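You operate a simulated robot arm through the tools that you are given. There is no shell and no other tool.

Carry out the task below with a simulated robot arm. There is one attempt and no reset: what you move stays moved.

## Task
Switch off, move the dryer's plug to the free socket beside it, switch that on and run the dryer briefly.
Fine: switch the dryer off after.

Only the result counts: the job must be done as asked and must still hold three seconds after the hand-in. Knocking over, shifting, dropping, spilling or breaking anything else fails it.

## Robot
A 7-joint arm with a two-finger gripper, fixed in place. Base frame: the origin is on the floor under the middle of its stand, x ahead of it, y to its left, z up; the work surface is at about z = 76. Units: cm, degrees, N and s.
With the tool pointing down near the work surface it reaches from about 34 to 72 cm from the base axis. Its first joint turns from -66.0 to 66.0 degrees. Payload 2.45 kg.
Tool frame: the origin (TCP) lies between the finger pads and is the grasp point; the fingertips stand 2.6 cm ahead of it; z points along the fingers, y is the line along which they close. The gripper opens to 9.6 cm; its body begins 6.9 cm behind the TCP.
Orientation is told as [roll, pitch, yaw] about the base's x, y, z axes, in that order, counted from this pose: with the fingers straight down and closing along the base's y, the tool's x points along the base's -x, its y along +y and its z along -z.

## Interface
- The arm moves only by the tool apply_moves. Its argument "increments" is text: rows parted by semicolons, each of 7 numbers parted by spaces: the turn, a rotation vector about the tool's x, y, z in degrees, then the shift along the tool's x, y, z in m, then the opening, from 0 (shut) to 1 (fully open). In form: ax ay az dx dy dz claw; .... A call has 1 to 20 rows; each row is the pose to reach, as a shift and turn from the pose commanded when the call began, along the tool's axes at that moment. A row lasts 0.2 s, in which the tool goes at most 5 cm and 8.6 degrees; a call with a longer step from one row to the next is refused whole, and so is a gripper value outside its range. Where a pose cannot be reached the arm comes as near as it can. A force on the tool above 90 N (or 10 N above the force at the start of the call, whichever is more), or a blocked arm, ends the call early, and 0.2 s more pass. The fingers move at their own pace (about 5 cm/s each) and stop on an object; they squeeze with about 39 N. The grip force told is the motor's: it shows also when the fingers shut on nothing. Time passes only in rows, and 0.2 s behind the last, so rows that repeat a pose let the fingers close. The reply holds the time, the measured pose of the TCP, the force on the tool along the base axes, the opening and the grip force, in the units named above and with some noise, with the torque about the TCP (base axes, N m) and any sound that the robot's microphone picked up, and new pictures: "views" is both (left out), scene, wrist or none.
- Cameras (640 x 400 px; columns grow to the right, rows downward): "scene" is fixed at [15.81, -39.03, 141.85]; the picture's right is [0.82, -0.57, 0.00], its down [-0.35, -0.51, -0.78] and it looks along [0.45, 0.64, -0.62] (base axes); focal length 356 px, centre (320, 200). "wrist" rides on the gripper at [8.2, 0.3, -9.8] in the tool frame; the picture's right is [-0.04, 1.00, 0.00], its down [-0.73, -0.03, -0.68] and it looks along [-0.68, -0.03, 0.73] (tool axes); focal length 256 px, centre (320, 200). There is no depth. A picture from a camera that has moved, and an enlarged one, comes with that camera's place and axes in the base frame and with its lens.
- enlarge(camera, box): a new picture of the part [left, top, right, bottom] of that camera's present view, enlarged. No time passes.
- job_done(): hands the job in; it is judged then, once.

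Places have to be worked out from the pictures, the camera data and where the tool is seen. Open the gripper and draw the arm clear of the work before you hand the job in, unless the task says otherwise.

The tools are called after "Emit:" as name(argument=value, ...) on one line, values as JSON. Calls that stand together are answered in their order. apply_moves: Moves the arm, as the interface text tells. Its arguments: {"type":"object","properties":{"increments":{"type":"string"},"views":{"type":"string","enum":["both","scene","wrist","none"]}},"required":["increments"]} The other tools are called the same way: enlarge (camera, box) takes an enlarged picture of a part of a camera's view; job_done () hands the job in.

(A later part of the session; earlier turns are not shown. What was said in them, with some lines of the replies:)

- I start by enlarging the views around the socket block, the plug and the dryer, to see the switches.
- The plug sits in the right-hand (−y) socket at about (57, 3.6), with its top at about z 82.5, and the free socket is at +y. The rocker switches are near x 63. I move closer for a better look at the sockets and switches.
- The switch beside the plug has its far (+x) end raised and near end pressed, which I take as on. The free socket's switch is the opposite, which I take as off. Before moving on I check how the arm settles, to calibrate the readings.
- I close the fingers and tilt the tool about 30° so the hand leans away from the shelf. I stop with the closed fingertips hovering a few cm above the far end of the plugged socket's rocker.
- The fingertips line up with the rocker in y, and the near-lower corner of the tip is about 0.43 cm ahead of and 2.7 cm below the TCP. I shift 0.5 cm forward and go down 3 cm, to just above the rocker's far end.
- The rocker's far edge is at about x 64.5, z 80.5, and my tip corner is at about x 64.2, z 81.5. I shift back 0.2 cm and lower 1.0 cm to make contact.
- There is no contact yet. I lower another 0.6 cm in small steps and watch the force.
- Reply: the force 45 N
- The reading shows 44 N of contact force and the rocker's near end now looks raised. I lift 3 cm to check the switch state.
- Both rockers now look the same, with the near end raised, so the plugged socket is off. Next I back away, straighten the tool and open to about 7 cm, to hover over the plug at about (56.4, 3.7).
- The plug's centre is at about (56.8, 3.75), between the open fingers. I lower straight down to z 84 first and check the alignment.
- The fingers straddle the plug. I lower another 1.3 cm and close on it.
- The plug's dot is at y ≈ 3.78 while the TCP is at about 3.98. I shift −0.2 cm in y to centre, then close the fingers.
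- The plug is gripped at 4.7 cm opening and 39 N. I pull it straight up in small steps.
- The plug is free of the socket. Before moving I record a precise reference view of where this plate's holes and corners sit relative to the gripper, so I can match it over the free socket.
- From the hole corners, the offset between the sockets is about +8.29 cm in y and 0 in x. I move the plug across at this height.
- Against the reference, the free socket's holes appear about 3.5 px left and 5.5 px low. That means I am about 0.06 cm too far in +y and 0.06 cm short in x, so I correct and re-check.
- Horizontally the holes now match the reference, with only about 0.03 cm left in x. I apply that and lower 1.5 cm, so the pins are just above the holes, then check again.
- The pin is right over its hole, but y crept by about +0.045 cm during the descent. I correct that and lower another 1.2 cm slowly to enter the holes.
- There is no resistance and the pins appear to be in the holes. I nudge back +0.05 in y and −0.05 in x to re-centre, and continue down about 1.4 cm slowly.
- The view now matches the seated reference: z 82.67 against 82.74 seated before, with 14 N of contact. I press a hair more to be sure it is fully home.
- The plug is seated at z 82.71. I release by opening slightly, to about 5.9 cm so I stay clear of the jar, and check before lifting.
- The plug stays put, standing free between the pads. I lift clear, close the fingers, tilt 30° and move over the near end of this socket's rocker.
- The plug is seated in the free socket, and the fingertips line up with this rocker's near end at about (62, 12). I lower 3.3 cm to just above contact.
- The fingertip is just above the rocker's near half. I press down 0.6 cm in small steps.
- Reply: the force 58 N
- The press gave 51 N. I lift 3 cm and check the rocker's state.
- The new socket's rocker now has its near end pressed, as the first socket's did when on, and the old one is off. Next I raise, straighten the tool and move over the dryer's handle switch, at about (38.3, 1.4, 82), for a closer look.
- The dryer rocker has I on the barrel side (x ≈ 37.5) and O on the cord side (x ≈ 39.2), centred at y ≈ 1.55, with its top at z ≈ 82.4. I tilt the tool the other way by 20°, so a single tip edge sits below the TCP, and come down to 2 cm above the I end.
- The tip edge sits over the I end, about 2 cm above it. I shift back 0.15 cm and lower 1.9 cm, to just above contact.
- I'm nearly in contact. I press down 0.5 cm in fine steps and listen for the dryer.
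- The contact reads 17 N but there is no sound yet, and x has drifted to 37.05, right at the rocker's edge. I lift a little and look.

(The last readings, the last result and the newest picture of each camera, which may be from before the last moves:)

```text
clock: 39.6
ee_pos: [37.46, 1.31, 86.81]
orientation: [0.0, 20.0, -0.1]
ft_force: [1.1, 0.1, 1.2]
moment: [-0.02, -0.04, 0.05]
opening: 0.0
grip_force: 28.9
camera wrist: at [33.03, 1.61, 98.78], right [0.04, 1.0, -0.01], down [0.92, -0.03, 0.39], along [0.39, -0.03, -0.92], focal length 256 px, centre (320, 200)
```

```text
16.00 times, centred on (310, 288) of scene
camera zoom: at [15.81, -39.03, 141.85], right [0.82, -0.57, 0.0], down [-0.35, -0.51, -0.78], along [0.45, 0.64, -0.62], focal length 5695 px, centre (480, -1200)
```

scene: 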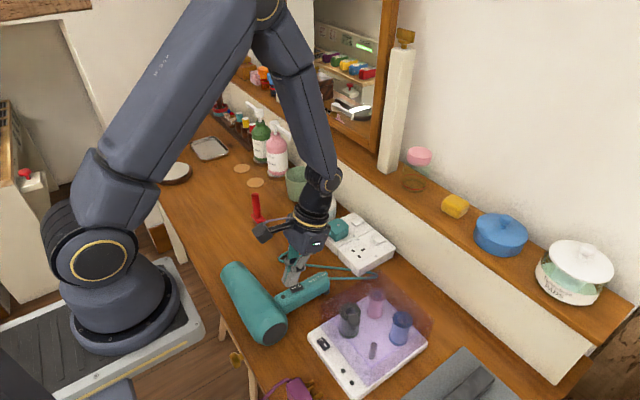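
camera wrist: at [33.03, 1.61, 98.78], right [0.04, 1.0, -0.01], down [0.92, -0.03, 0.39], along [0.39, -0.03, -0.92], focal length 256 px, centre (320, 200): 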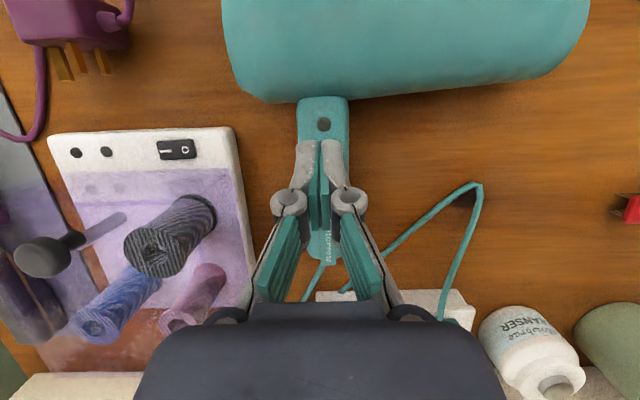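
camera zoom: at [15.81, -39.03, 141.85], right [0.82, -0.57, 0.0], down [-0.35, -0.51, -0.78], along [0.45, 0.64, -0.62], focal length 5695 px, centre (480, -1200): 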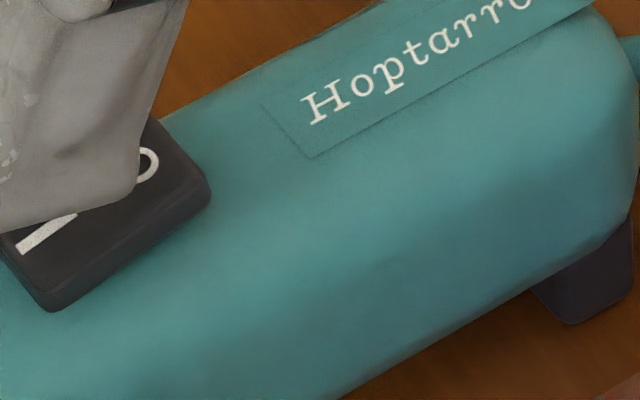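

The rocker has flipped: its I end is lower and its O end higher than before. I hold still for a moment to listen for the dryer.

Emit:
apply_moves(increments="0 0 0 0 0 0 0; 0 0 0 0 0 0 0; 0 0 0 0 0 0 0; 0 0 0 0 0 0 0; 0 0 0 0 0 0 0", views="both")

Emit:
enlarge(camera="scene", box=[315, 200, 405, 280])

Emit:
enlarge(camera="scene", box=[210, 240, 370, 350])

```text
clock: 40.8
ee_pos: [37.43, 1.39, 86.72]
orientation: [0.0, 20.1, 0.0]
ft_force: [-0.2, -0.8, -0.2]
moment: [-0.03, 0.0, 0.01]
opening: 0.02
grip_force: 28.6
camera wrist: at [33.03, 1.61, 98.77], right [0.04, 1.0, -0.01], down [0.92, -0.03, 0.39], along [0.39, -0.03, -0.92], focal length 256 px, centre (320, 200)
```

scene: 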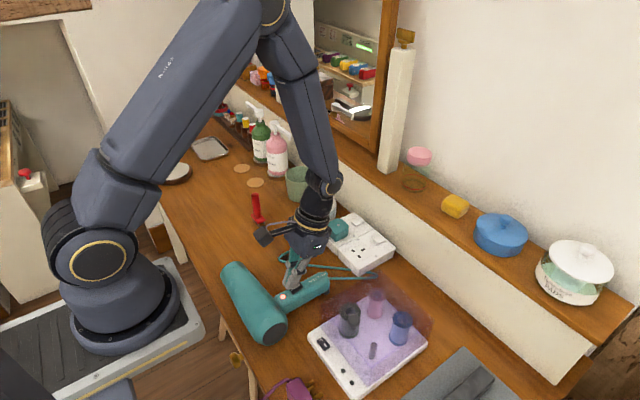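
wrist: 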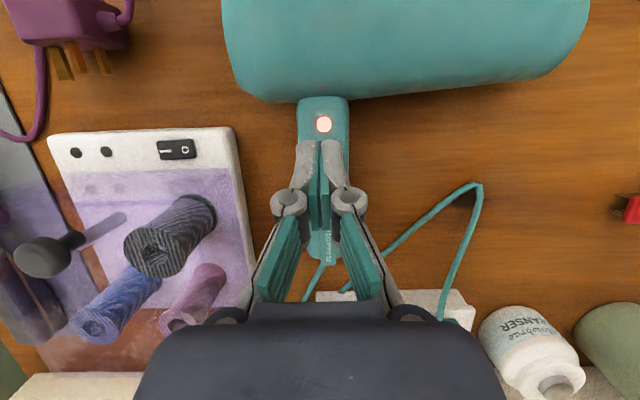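

```text
5.00 times, centred on (360, 240) of scene
camera zoom: at [15.81, -39.03, 141.85], right [0.82, -0.57, 0.0], down [-0.35, -0.51, -0.78], along [0.45, 0.64, -0.62], focal length 1780 px, centre (120, 0)
```

zoom: 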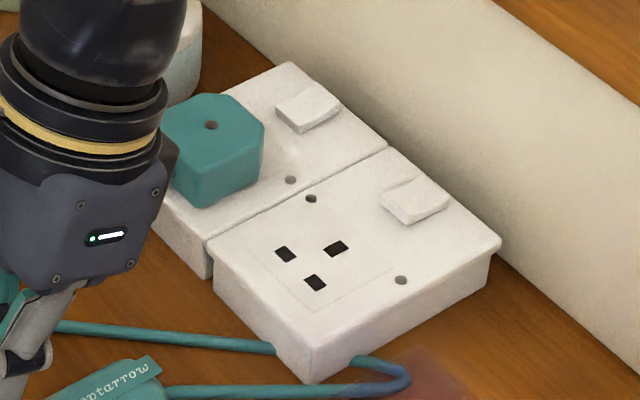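

```text
3.64 times, centred on (290, 295) of scene
camera zoom: at [15.81, -39.03, 141.85], right [0.82, -0.57, 0.0], down [-0.35, -0.51, -0.78], along [0.45, 0.64, -0.62], focal length 1294 px, centre (429, -146)
```

zoom: 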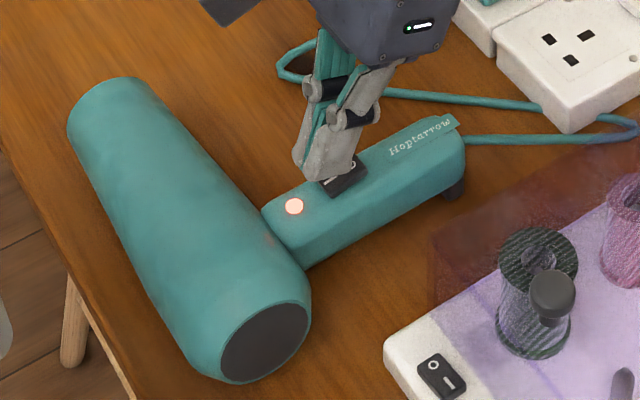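

The round dot on the handle is a lamp and it is now lit, so the dryer is powered from the new socket and running. I let it run a couple of seconds while moving over the O end of its switch.

Emit:
apply_moves(increments="0 0 0 0.0017 0 -0.0047 0; 0 0 0 -0.006 0.0008 -0.0075 0; 0 0 0 -0.0147 0.0015 -0.0107 0; 0 0 0 -0.0147 0.0015 -0.0107 0; 0 0 0 -0.0147 0.0015 -0.0107 0; 0 0 0 -0.0147 0.0015 -0.0107 0; 0 0 0 -0.0147 0.0015 -0.0107 0; 0 0 0 -0.0147 0.0015 -0.0107 0; 0 0 0 -0.0147 0.0015 -0.0107 0", views="both")

Emit:
enlarge(camera="scene", box=[280, 255, 340, 310])

Emit:
enlarge(camera="wrist", box=[260, 80, 390, 200])

```text
clock: 42.8
ee_pos: [39.11, 1.59, 87.12]
orientation: [-0.1, 20.0, -0.1]
ft_force: [0.5, -0.4, 0.2]
moment: [-0.02, -0.01, -0.03]
opening: 0.0
grip_force: 28.2
camera wrist: at [34.74, 1.79, 99.22], right [0.04, 1.0, -0.01], down [0.92, -0.03, 0.39], along [0.39, -0.03, -0.92], focal length 256 px, centre (320, 200)
```

scene: 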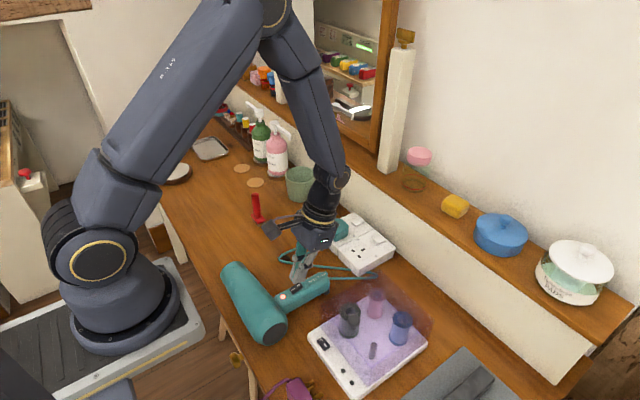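
wrist: 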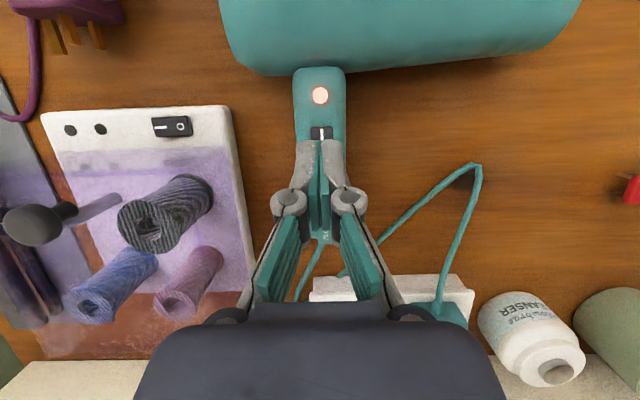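

```text
7.27 times, centred on (310, 282) of scene
camera zoom: at [15.81, -39.03, 141.85], right [0.82, -0.57, 0.0], down [-0.35, -0.51, -0.78], along [0.45, 0.64, -0.62], focal length 2589 px, centre (393, -400)
```

zoom: 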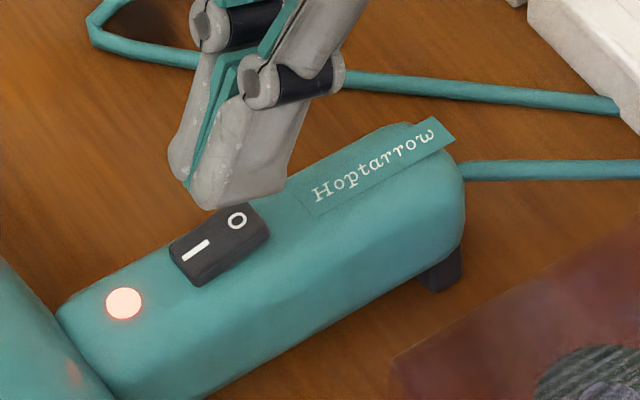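

```text
3.33 times, centred on (325, 140) of wrist
camera zoom: at [34.74, 1.79, 99.22], right [0.04, 1.0, -0.01], down [0.92, -0.03, 0.39], along [0.39, -0.03, -0.92], focal length 853 px, centre (303, 400)
```

zoom: 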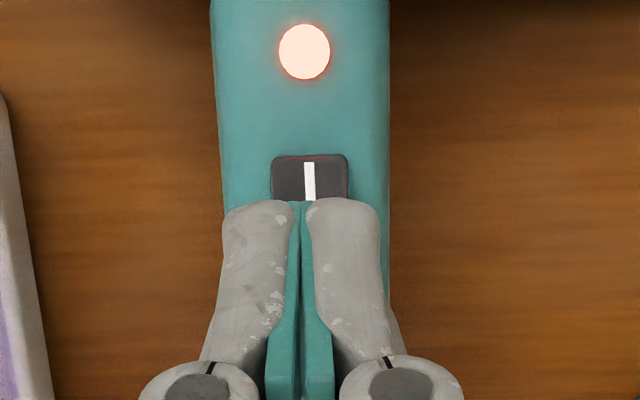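

The lamp has been lit for about 3–4 s and the O end is now raised. I lower onto the O end and press to switch the dryer off.

Emit:
apply_moves(increments="0 0 0 -0.003 0.0015 0.006 0; 0 0 0 -0.0055 0.0015 0.0125 0; 0 0 0 -0.0062 0.0015 0.0145 0; 0 0 0 -0.0069 0.0015 0.0163 0; 0 0 0 -0.0075 0.0015 0.018 0; 0 0 0 -0.0082 0.0015 0.0199 0; 0 0 0 -0.0082 0.0015 0.0199 0", views="none")

Emit:
enlarge(camera="scene", box=[280, 255, 340, 310])

```text
clock: 44.4
ee_pos: [39.22, 1.66, 84.9]
orientation: [0.1, 20.0, 0.0]
ft_force: [-0.2, -1.0, 10.6]
moment: [-0.1, 0.0, 0.01]
opening: 0.0
grip_force: 28.2
```

```text
7.27 times, centred on (310, 282) of scene
camera zoom: at [15.8, -39.03, 141.85], right [0.82, -0.57, 0.0], down [-0.35, -0.51, -0.78], along [0.45, 0.64, -0.62], focal length 2589 px, centre (393, -400)
```

zoom: 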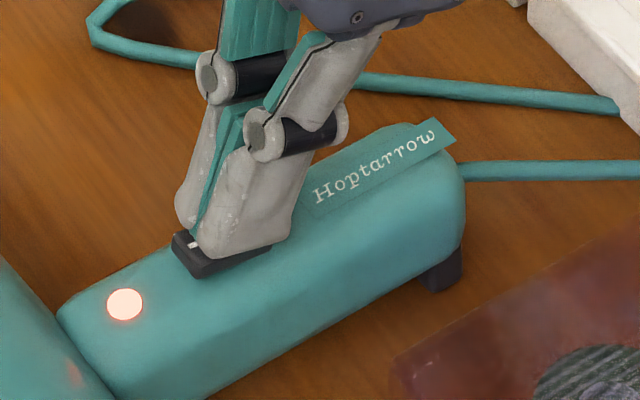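

The I end has risen under 11 N. I press 0.15 cm more and hold to see whether the lamp goes out.

Emit:
apply_moves(increments="0 0 0 -0.0003 0 0.0007 0; 0 0 0 -0.0005 0 0.0014 0; 0 0 0 -0.0005 0 0.0014 0", views="none")

Emit:
enlarge(camera="scene", box=[280, 255, 340, 310])

```text
clock: 45.2
ee_pos: [39.27, 1.46, 84.95]
orientation: [0.0, 20.0, 0.0]
ft_force: [0.0, -9.9, 54.5]
moment: [-0.4, -0.16, 0.06]
opening: 0.59
grip_force: 28.2
```

```text
7.27 times, centred on (310, 282) of scene
camera zoom: at [15.74, -39.05, 141.85], right [0.82, -0.57, 0.0], down [-0.35, -0.51, -0.78], along [0.45, 0.64, -0.62], focal length 2589 px, centre (393, -400)
```

zoom: 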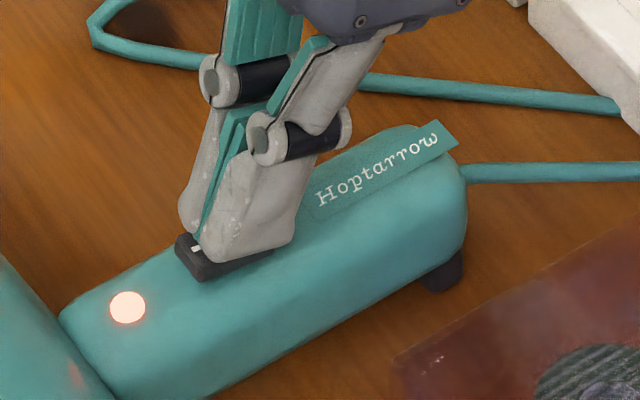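

The force is now 54 N, so the rocker is bottomed. I lift off and check the switch and lamp.

Emit:
apply_moves(increments="0 0 0 0.002 0 -0.0056 0; 0 0 0 0.0062 0 -0.0169 0; 0 0 0 0.0103 0 -0.0282 0; 0 0 0 0.0103 0 -0.0282 0; 0 0 0 0.0103 0 -0.0282 0; 0 0 0 0.0103 0 -0.0282 0", views="both")

Emit:
enlarge(camera="scene", box=[280, 255, 340, 310])

Emit:
enlarge(camera="wrist", box=[260, 60, 390, 200])

```text
clock: 46.6
ee_pos: [39.19, 1.63, 87.86]
orientation: [0.0, 20.0, 0.0]
ft_force: [0.2, 0.4, -0.2]
moment: [0.01, -0.02, -0.03]
opening: 0.0
grip_force: 28.3
camera wrist: at [34.73, 1.89, 99.85], right [0.04, 1.0, -0.01], down [0.92, -0.03, 0.39], along [0.39, -0.03, -0.92], focal length 256 px, centre (320, 200)
```

scene: 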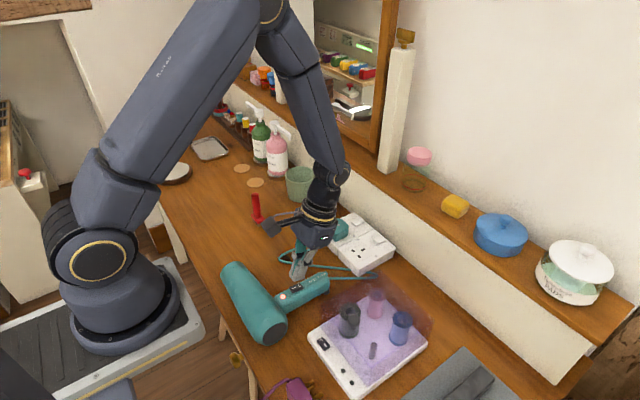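
wrist: 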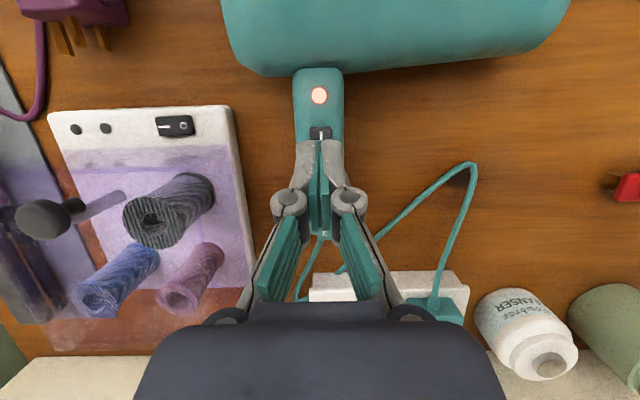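

```text
7.27 times, centred on (310, 282) of scene
camera zoom: at [15.81, -39.03, 141.85], right [0.82, -0.57, 0.0], down [-0.35, -0.51, -0.78], along [0.45, 0.64, -0.62], focal length 2589 px, centre (393, -400)
```

zoom: 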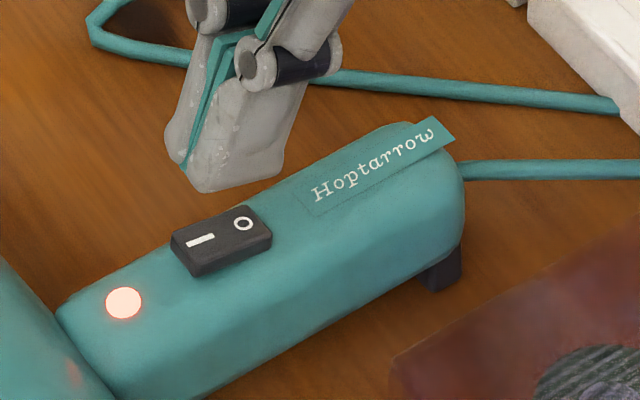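

```text
2.86 times, centred on (325, 130) of wrist
camera zoom: at [34.73, 1.89, 99.85], right [0.04, 1.0, -0.01], down [0.92, -0.03, 0.39], along [0.39, -0.03, -0.92], focal length 731 px, centre (306, 400)
```

zoom: 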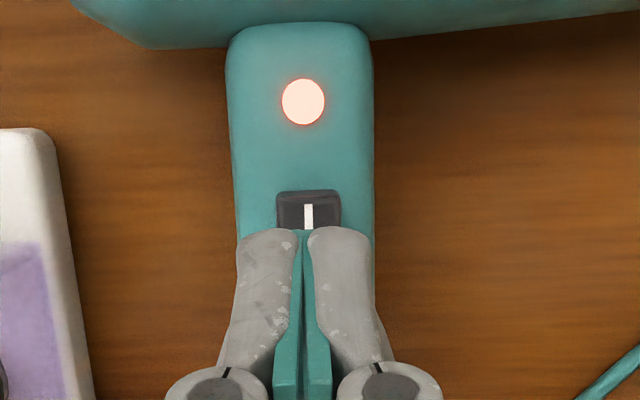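

The rocker is back with I raised and O pressed. The lamp is still lit, but it also lagged when turning on, so I wait and look again.

Emit:
apply_moves(increments="0 0 0 0 0 0 0; 0 0 0 0 0 0 0; 0 0 0 0 0 0 0; 0 0 0 0 0 0 0; 0 0 0 0 0 0 0; 0 0 0 0 0 0 0; 0 0 0 0 0 0 0", views="both")

Emit:
enlarge(camera="scene", box=[280, 255, 340, 310])

```text
clock: 48.2
ee_pos: [39.23, 1.57, 87.82]
orientation: [0.0, 20.0, 0.1]
ft_force: [-0.2, 0.8, 0.2]
moment: [-0.02, 0.0, 0.03]
opening: 0.01
grip_force: 28.7
camera wrist: at [34.73, 1.89, 99.84], right [0.04, 1.0, -0.01], down [0.92, -0.03, 0.39], along [0.39, -0.03, -0.92], focal length 256 px, centre (320, 200)
```

scene: 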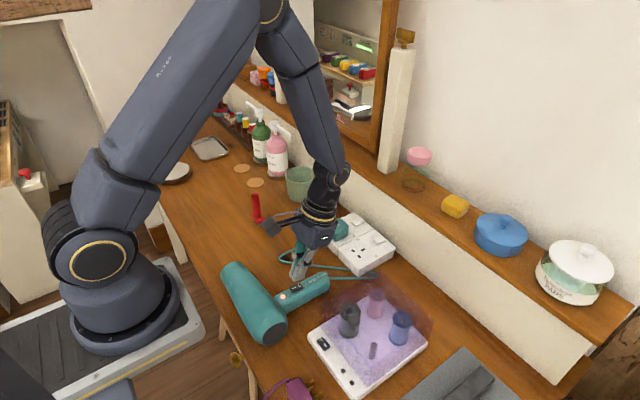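
wrist: 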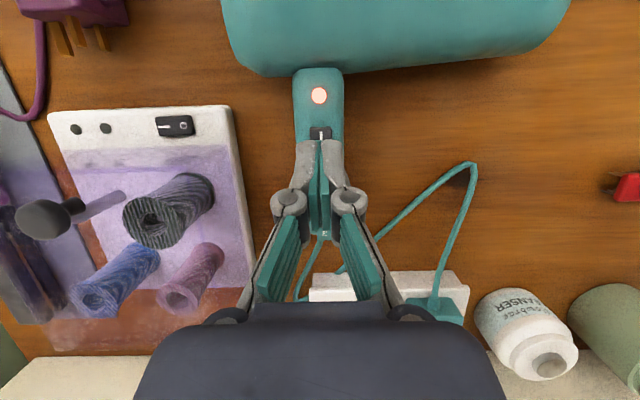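

```text
7.27 times, centred on (310, 282) of scene
camera zoom: at [15.81, -39.03, 141.85], right [0.82, -0.57, 0.0], down [-0.35, -0.51, -0.78], along [0.45, 0.64, -0.62], focal length 2589 px, centre (393, -400)
```

zoom: 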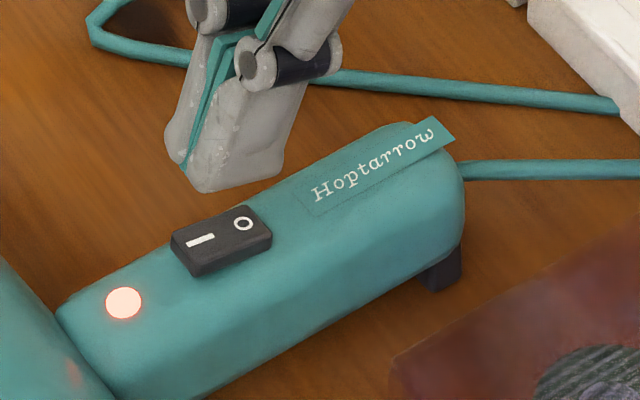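

Emit:
enlarge(camera="scene", box=[290, 275, 330, 300])

Emit:
enlarge(camera="scene", box=[210, 240, 370, 350])

```text
16.00 times, centred on (310, 288) of scene
camera zoom: at [15.81, -39.03, 141.85], right [0.82, -0.57, 0.0], down [-0.35, -0.51, -0.78], along [0.45, 0.64, -0.62], focal length 5695 px, centre (480, -1200)
```

zoom: 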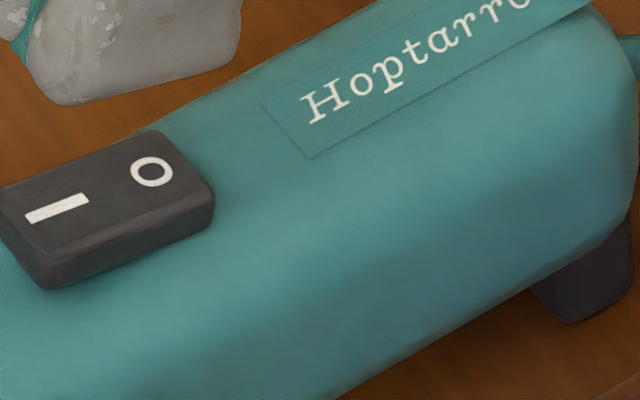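

```text
3.64 times, centred on (290, 295) of scene
camera zoom: at [15.81, -39.03, 141.85], right [0.82, -0.57, 0.0], down [-0.35, -0.51, -0.78], along [0.45, 0.64, -0.62], focal length 1294 px, centre (429, -146)
```

zoom: 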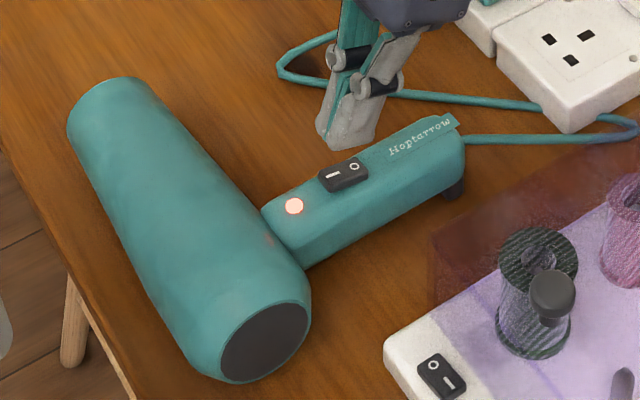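

The switch looks exactly as it did in its initial off position, but the lamp is still lit. I wait a few more seconds to see whether it fades.

Emit:
apply_moves(increments="0 0 0 0 0 0 0; 0 0 0 0 0 0 0; 0 0 0 0 0 0 0; 0 0 0 0 0 0 0; 0 0 0 0 0 0 0; 0 0 0 0 0 0 0; 0 0 0 0 0 0 0; 0 0 0 0 0 0 0; 0 0 0 0 0 0 0; 0 0 0 0 0 0 0; 0 0 0 0 0 0 0; 0 0 0 0 0 0 0; 0 0 0 0 0 0 0; 0 0 0 0 0 0 0", views="both")

Emit:
enlarge(camera="scene", box=[260, 255, 340, 310])

```text
clock: 51.2
ee_pos: [39.11, 1.69, 87.81]
orientation: [0.0, 19.9, 0.0]
ft_force: [0.1, 0.5, 0.3]
moment: [-0.03, -0.04, -0.03]
opening: 0.0
grip_force: 29.0
camera wrist: at [34.73, 1.89, 99.84], right [0.04, 1.0, -0.01], down [0.92, -0.03, 0.39], along [0.39, -0.03, -0.92], focal length 256 px, centre (320, 200)
```

scene: 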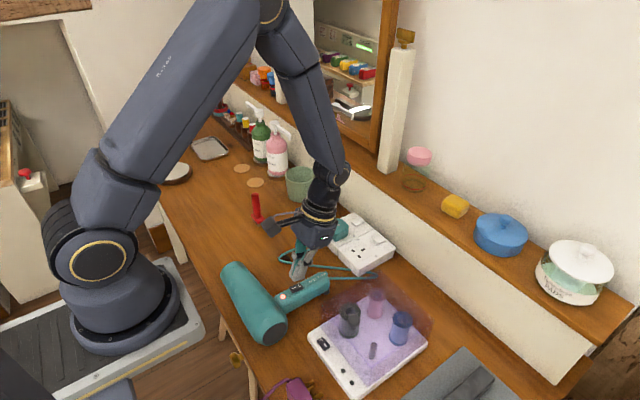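
wrist: 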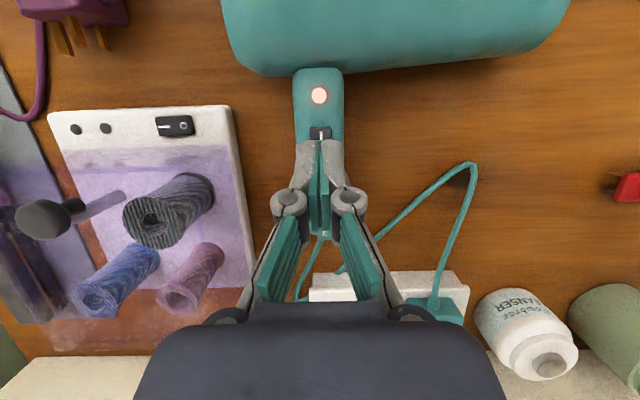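

```text
7.27 times, centred on (300, 282) of scene
camera zoom: at [15.81, -39.03, 141.85], right [0.82, -0.57, 0.0], down [-0.35, -0.51, -0.78], along [0.45, 0.64, -0.62], focal length 2589 px, centre (466, -400)
```

zoom: 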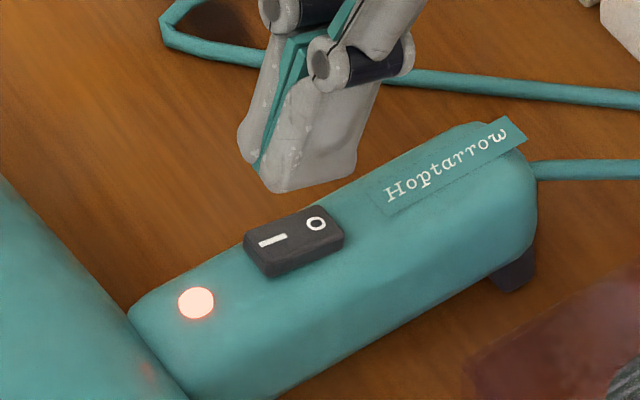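

The lamp stays steady. I raise the tool and straighten it while more time passes, and take a clear look at the switch and lamp from above.

Emit:
apply_moves(increments="0 0 0 0.01 0 -0.028 0; 0 -7 0 0.02 0 -0.056 0; 0 -14 0 0.028 0 -0.077 0; 0 -20 0 0.0308 0 -0.0846 0; 0 -20 0 0.0308 0 -0.0846 0; 0 -20 0 0.0308 0 -0.0846 0; 0 -20 0 0.0308 0 -0.0846 0; 0 -20 0 0.0308 0 -0.0846 0; 0 -20 0 0.0308 0 -0.0846 0; 0 -20 0 0.0308 0 -0.0846 0; 0 -20 0 0.0308 0 -0.0846 0; 0 -20 0 0.0308 0 -0.0846 0", views="both")

Emit:
enlarge(camera="wrist", box=[270, 30, 370, 130])

Emit:
enlarge(camera="scene", box=[310, 195, 420, 285])

```text
clock: 53.8
ee_pos: [39.35, 1.61, 96.8]
orientation: [-0.1, 0.0, -0.1]
ft_force: [0.5, 0.3, -0.2]
moment: [0.0, -0.05, -0.03]
opening: 0.0
grip_force: 28.4
camera wrist: at [30.99, 1.82, 106.55], right [0.04, 1.0, 0.0], down [0.73, -0.03, 0.68], along [0.68, -0.03, -0.73], focal length 256 px, centre (320, 200)
```

scene: 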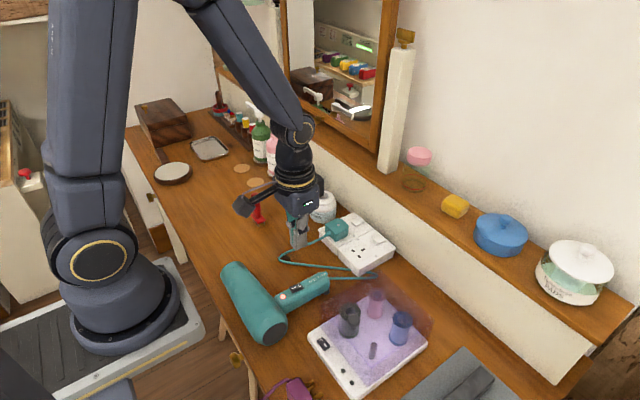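
wrist: 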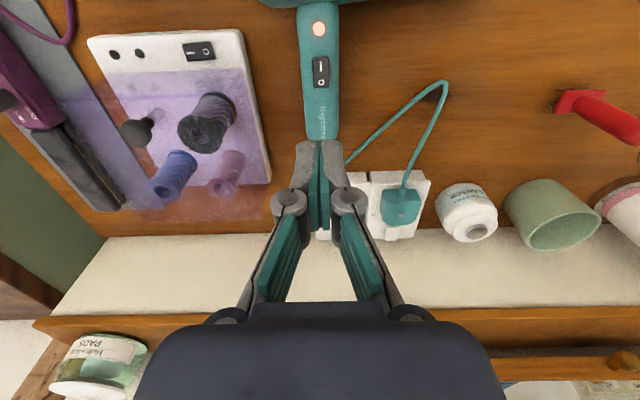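

```text
4.00 times, centred on (320, 80) of wrist
camera zoom: at [30.99, 1.82, 106.55], right [0.04, 1.0, 0.0], down [0.73, -0.03, 0.68], along [0.68, -0.03, -0.73], focal length 1024 px, centre (320, 680)
```

zoom: 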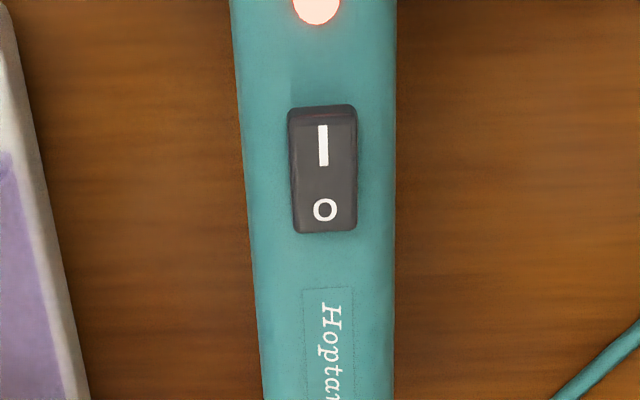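

```text
4.44 times, centred on (365, 240) of scene
camera zoom: at [15.81, -39.03, 141.85], right [0.82, -0.57, 0.0], down [-0.35, -0.51, -0.78], along [0.45, 0.64, -0.62], focal length 1582 px, centre (120, 22)
```

zoom: 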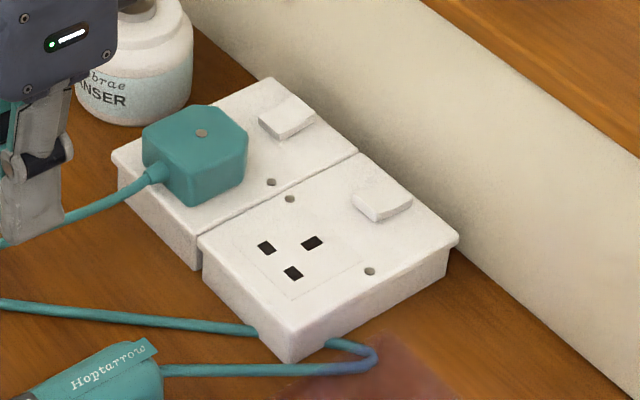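

The switch reads off (O down) and the socket switches are as wanted, but the lamp still glows. To rule out an incomplete switch-off, I go back and press the O end once more, moderately.

Emit:
apply_moves(increments="0 7 0 0 0 0.02 0; 0 14 0 0 0 0.045 0; 0 20 0 0 0 0.07 0; 0 20 0 0 0 0.09 0; 0 20 0 0 0 0.105 0; 0 20 0 0 0 0.105 0; 0 20 0 0 0 0.105 0", views="wrist")

Emit:
enlarge(camera="scene", box=[280, 255, 340, 310])

```text
clock: 55.4
ee_pos: [39.22, 1.71, 86.49]
orientation: [0.1, 20.0, 0.0]
ft_force: [-0.7, 0.1, -0.2]
moment: [0.0, 0.0, 0.02]
opening: 0.0
grip_force: 29.0
camera wrist: at [34.87, 2.0, 98.44], right [0.04, 1.0, -0.01], down [0.92, -0.03, 0.39], along [0.39, -0.03, -0.92], focal length 256 px, centre (320, 200)
```

wrist: 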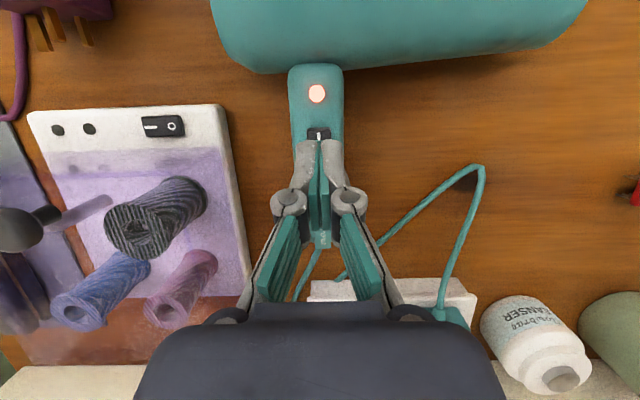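

```text
7.27 times, centred on (310, 282) of scene
camera zoom: at [15.81, -39.03, 141.85], right [0.82, -0.57, 0.0], down [-0.35, -0.51, -0.78], along [0.45, 0.64, -0.62], focal length 2589 px, centre (393, -400)
```

zoom: 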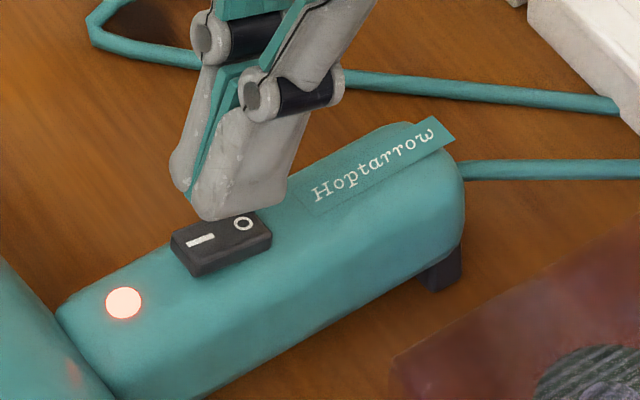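

Emit:
apply_moves(increments="0 0 0 -0.002 0 0.006 0; 0 0 0 -0.0044 0 0.0122 0; 0 0 0 -0.005 0 0.0137 0; 0 0 0 -0.0056 0 0.0153 0; 0 0 0 -0.0058 0 0.016 0; 0 0 0 -0.0058 0 0.016 0", views="none")

Emit:
enlarge(camera="scene", box=[280, 255, 340, 310])

```text
clock: 56.8
ee_pos: [39.3, 1.66, 84.9]
orientation: [-0.2, 20.0, -0.1]
ft_force: [-2.2, -3.8, 22.6]
moment: [-0.14, 0.01, -0.04]
opening: 0.58
grip_force: 28.8
stopped in row 6: the force on the tool passed its limit at 90 N (the readings are from after the stop); the commanded pose is now the measured one
```

```text
7.27 times, centred on (310, 282) of scene
camera zoom: at [15.78, -39.03, 141.85], right [0.82, -0.57, 0.0], down [-0.35, -0.51, -0.78], along [0.45, 0.64, -0.62], focal length 2589 px, centre (393, -400)
```

zoom: 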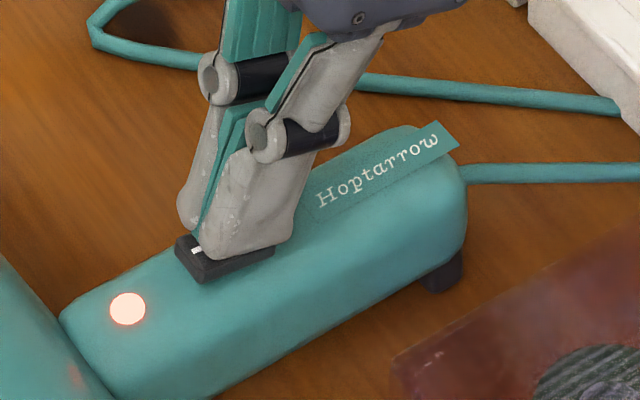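

The rocker is hard against its stop on the O side, with no more travel, so it is definitely off. I lift clear and check that nothing moved.

Emit:
apply_moves(increments="0 0 0 0.0034 0 -0.0094 0; 0 0 0 0.0103 0 -0.0282 0; 0 -7 0 0.0205 0 -0.0564 0; 0 -14 0 0.0308 0 -0.085 0; 0 -20 0 0.041 0 -0.1128 0; 0 -20 0 0.041 0 -0.1128 0; 0 -20 0 0.041 0 -0.1128 0; 0 -20 0 0.041 0 -0.1128 0", views="both")

Emit:
enlarge(camera="scene", box=[280, 255, 340, 310])

Emit:
enlarge(camera="scene", box=[290, 275, 330, 300])

Emit:
enlarge(camera="scene", box=[210, 240, 370, 350])

```text
clock: 58.6
ee_pos: [39.21, 1.47, 96.86]
orientation: [-0.1, -0.1, -0.1]
ft_force: [-0.4, 0.0, 0.2]
moment: [0.02, 0.0, 0.03]
opening: 0.03
grip_force: 28.7
camera wrist: at [30.93, 1.89, 106.68], right [0.04, 1.0, 0.0], down [0.73, -0.03, 0.68], along [0.68, -0.03, -0.73], focal length 256 px, centre (320, 200)
```

scene: 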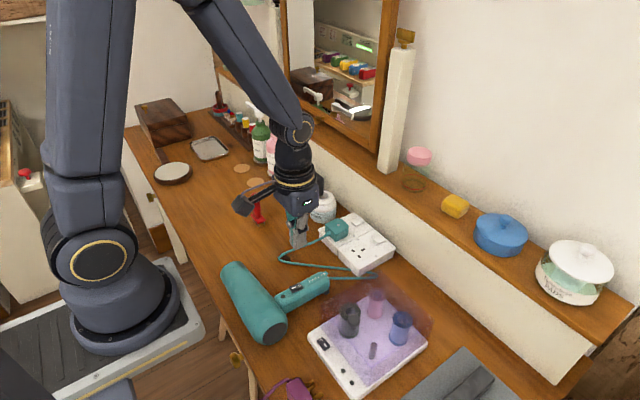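
wrist: 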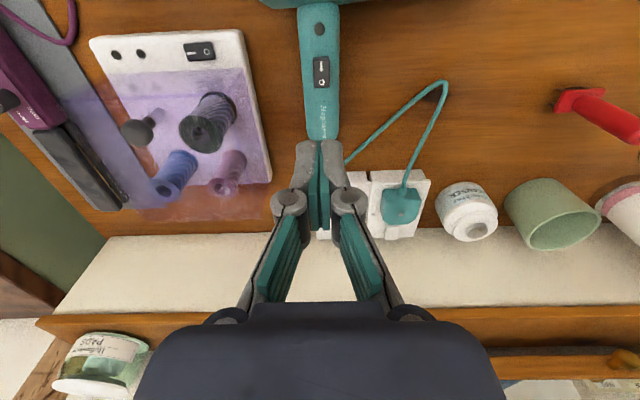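

```text
7.27 times, centred on (310, 282) of scene
camera zoom: at [15.81, -39.03, 141.85], right [0.82, -0.57, 0.0], down [-0.35, -0.51, -0.78], along [0.45, 0.64, -0.62], focal length 2589 px, centre (393, -400)
```

zoom: 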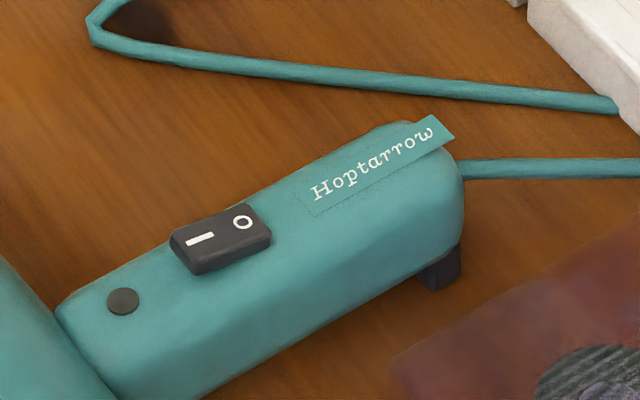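

```text
16.00 times, centred on (310, 288) of scene
camera zoom: at [15.81, -39.03, 141.85], right [0.82, -0.57, 0.0], down [-0.35, -0.51, -0.78], along [0.45, 0.64, -0.62], focal length 5695 px, centre (480, -1200)
```

zoom: 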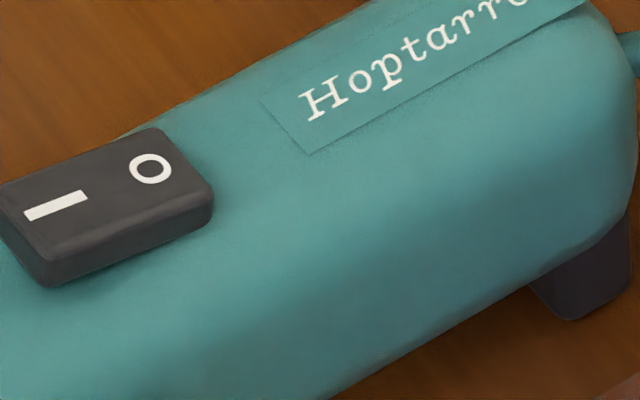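

```text
3.64 times, centred on (290, 295) of scene
camera zoom: at [15.81, -39.03, 141.85], right [0.82, -0.57, 0.0], down [-0.35, -0.51, -0.78], along [0.45, 0.64, -0.62], focal length 1294 px, centre (429, -146)
```

zoom: 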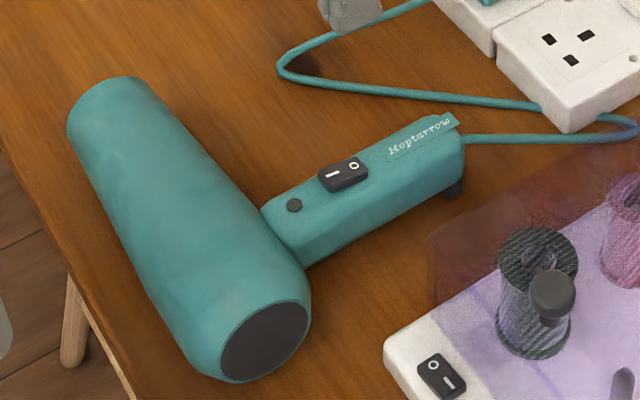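

The lamp is now out, the switch is at O and the dryer has not shifted. I retract the arm up and away, open the gripper, and do a final check of everything.

Emit:
apply_moves(increments="0 0 0 0 0 -0.03 0; 0 0 0 0.01 0.02 -0.06 0.2; 0 0 0 0.02 0.05 -0.09 0.5; 0 0 0 0.03 0.085 -0.11 0.8; 0 0 0 0.04 0.12 -0.11 1; 0 0 0 0.04 0.125 -0.11 1; 0 0 0 0.04 0.125 -0.11 1; 0 0 0 0.04 0.125 -0.11 1; 0 0 0 0.04 0.125 -0.11 1", views="both")

Emit:
enlarge(camera="scene", box=[310, 195, 420, 285])

Emit:
enlarge(camera="scene", box=[210, 240, 370, 350])

Emit:
enlarge(camera="wrist", box=[220, 120, 400, 230])

```text
clock: 60.6
ee_pos: [35.26, 14.16, 107.77]
orientation: [-0.1, 0.0, -0.1]
ft_force: [-0.2, 0.2, -0.8]
moment: [0.0, -0.03, 0.01]
opening: 9.59
grip_force: 0.0
camera wrist: at [26.99, 14.61, 117.7], right [0.04, 1.0, 0.0], down [0.73, -0.03, 0.68], along [0.68, -0.03, -0.73], focal length 256 px, centre (320, 200)
```

scene: 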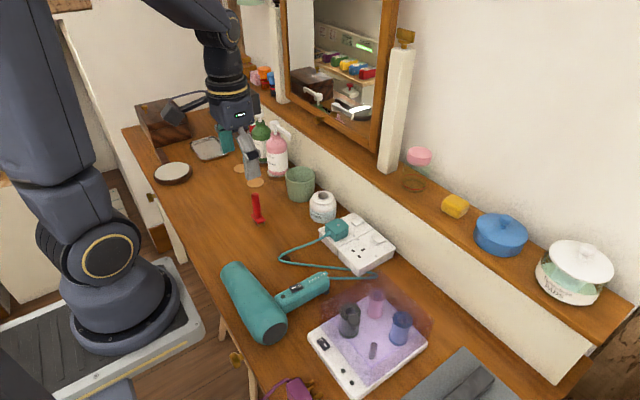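
wrist: 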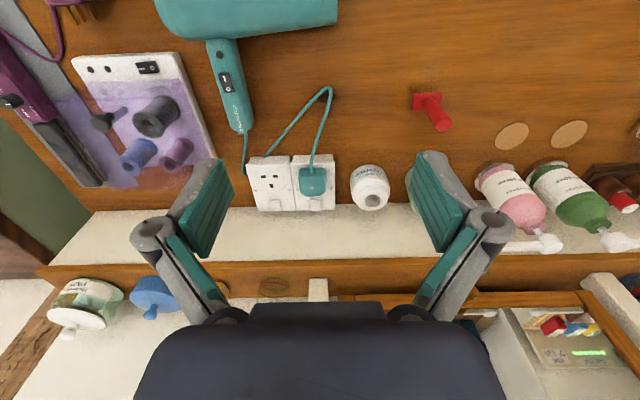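

```text
4.44 times, centred on (365, 240) of scene
camera zoom: at [15.81, -39.03, 141.85], right [0.82, -0.57, 0.0], down [-0.35, -0.51, -0.78], along [0.45, 0.64, -0.62], focal length 1582 px, centre (120, 22)
```

zoom: 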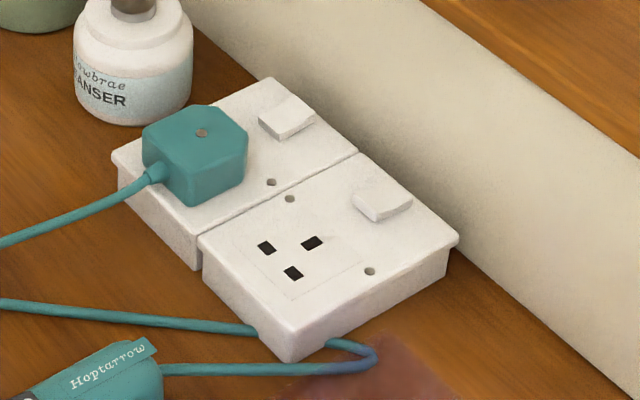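

```text
3.64 times, centred on (290, 295) of scene
camera zoom: at [15.81, -39.03, 141.85], right [0.82, -0.57, 0.0], down [-0.35, -0.51, -0.78], along [0.45, 0.64, -0.62], focal length 1294 px, centre (429, -146)
```

zoom: 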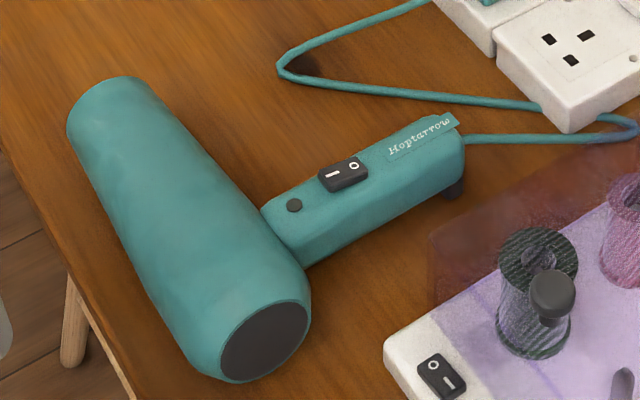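

```text
3.56 times, centred on (310, 175) of wrist
camera zoom: at [26.99, 14.61, 117.7], right [0.04, 1.0, 0.0], down [0.73, -0.03, 0.68], along [0.68, -0.03, -0.73], focal length 910 px, centre (356, 289)
```

zoom: 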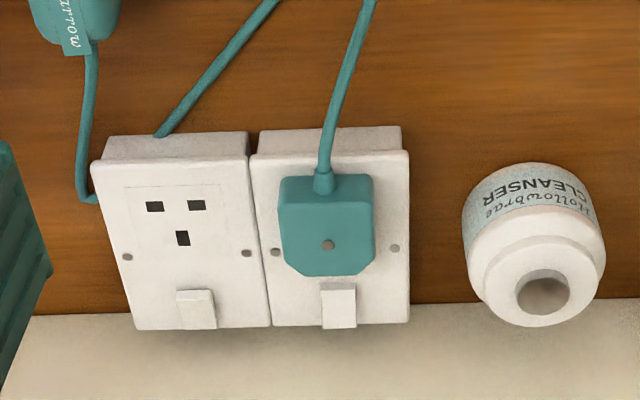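

The final views show:
- The plug is seated in the second socket, and that socket is switched on.
- The old socket is switched off.
- The dryer's switch is at O and its lamp is out. The lamp lit while it ran.
- Nothing else was disturbed.

The gripper is open and the arm is clear, so I hand the job in.

Emit:
job_done()

```text
The job is handed in.
```

I switched off the old socket, moved the dryer's plug to the free socket beside it and switched that on. I then ran the dryer briefly and switched it off. The job is handed in.

- **Final state:** The last pictures show the plug fully in the new socket and that socket on. The old socket is off, and the dryer's switch is at O with its lamp out.
- **How I know it ran:** The lamp on the handle lit about one to two seconds after I pressed I. The microphone reported no sound at any point, so the lamp is the only evidence.
- **Switching off took two presses:** After the first press on O, the switch looked fully off but the lamp stayed lit for at least another 10 seconds. I pressed O again and the lamp was out in the next clear view. I can't tell whether that press put it out or whether it was slow to fade. If the first press hadn't caught, the dryer ran for about 18 seconds rather than about 6.
- **Force:** The second press on O briefly passed the 90 N limit and stopped that move. The dryer did not visibly shift, and nothing else on the table appears disturbed.
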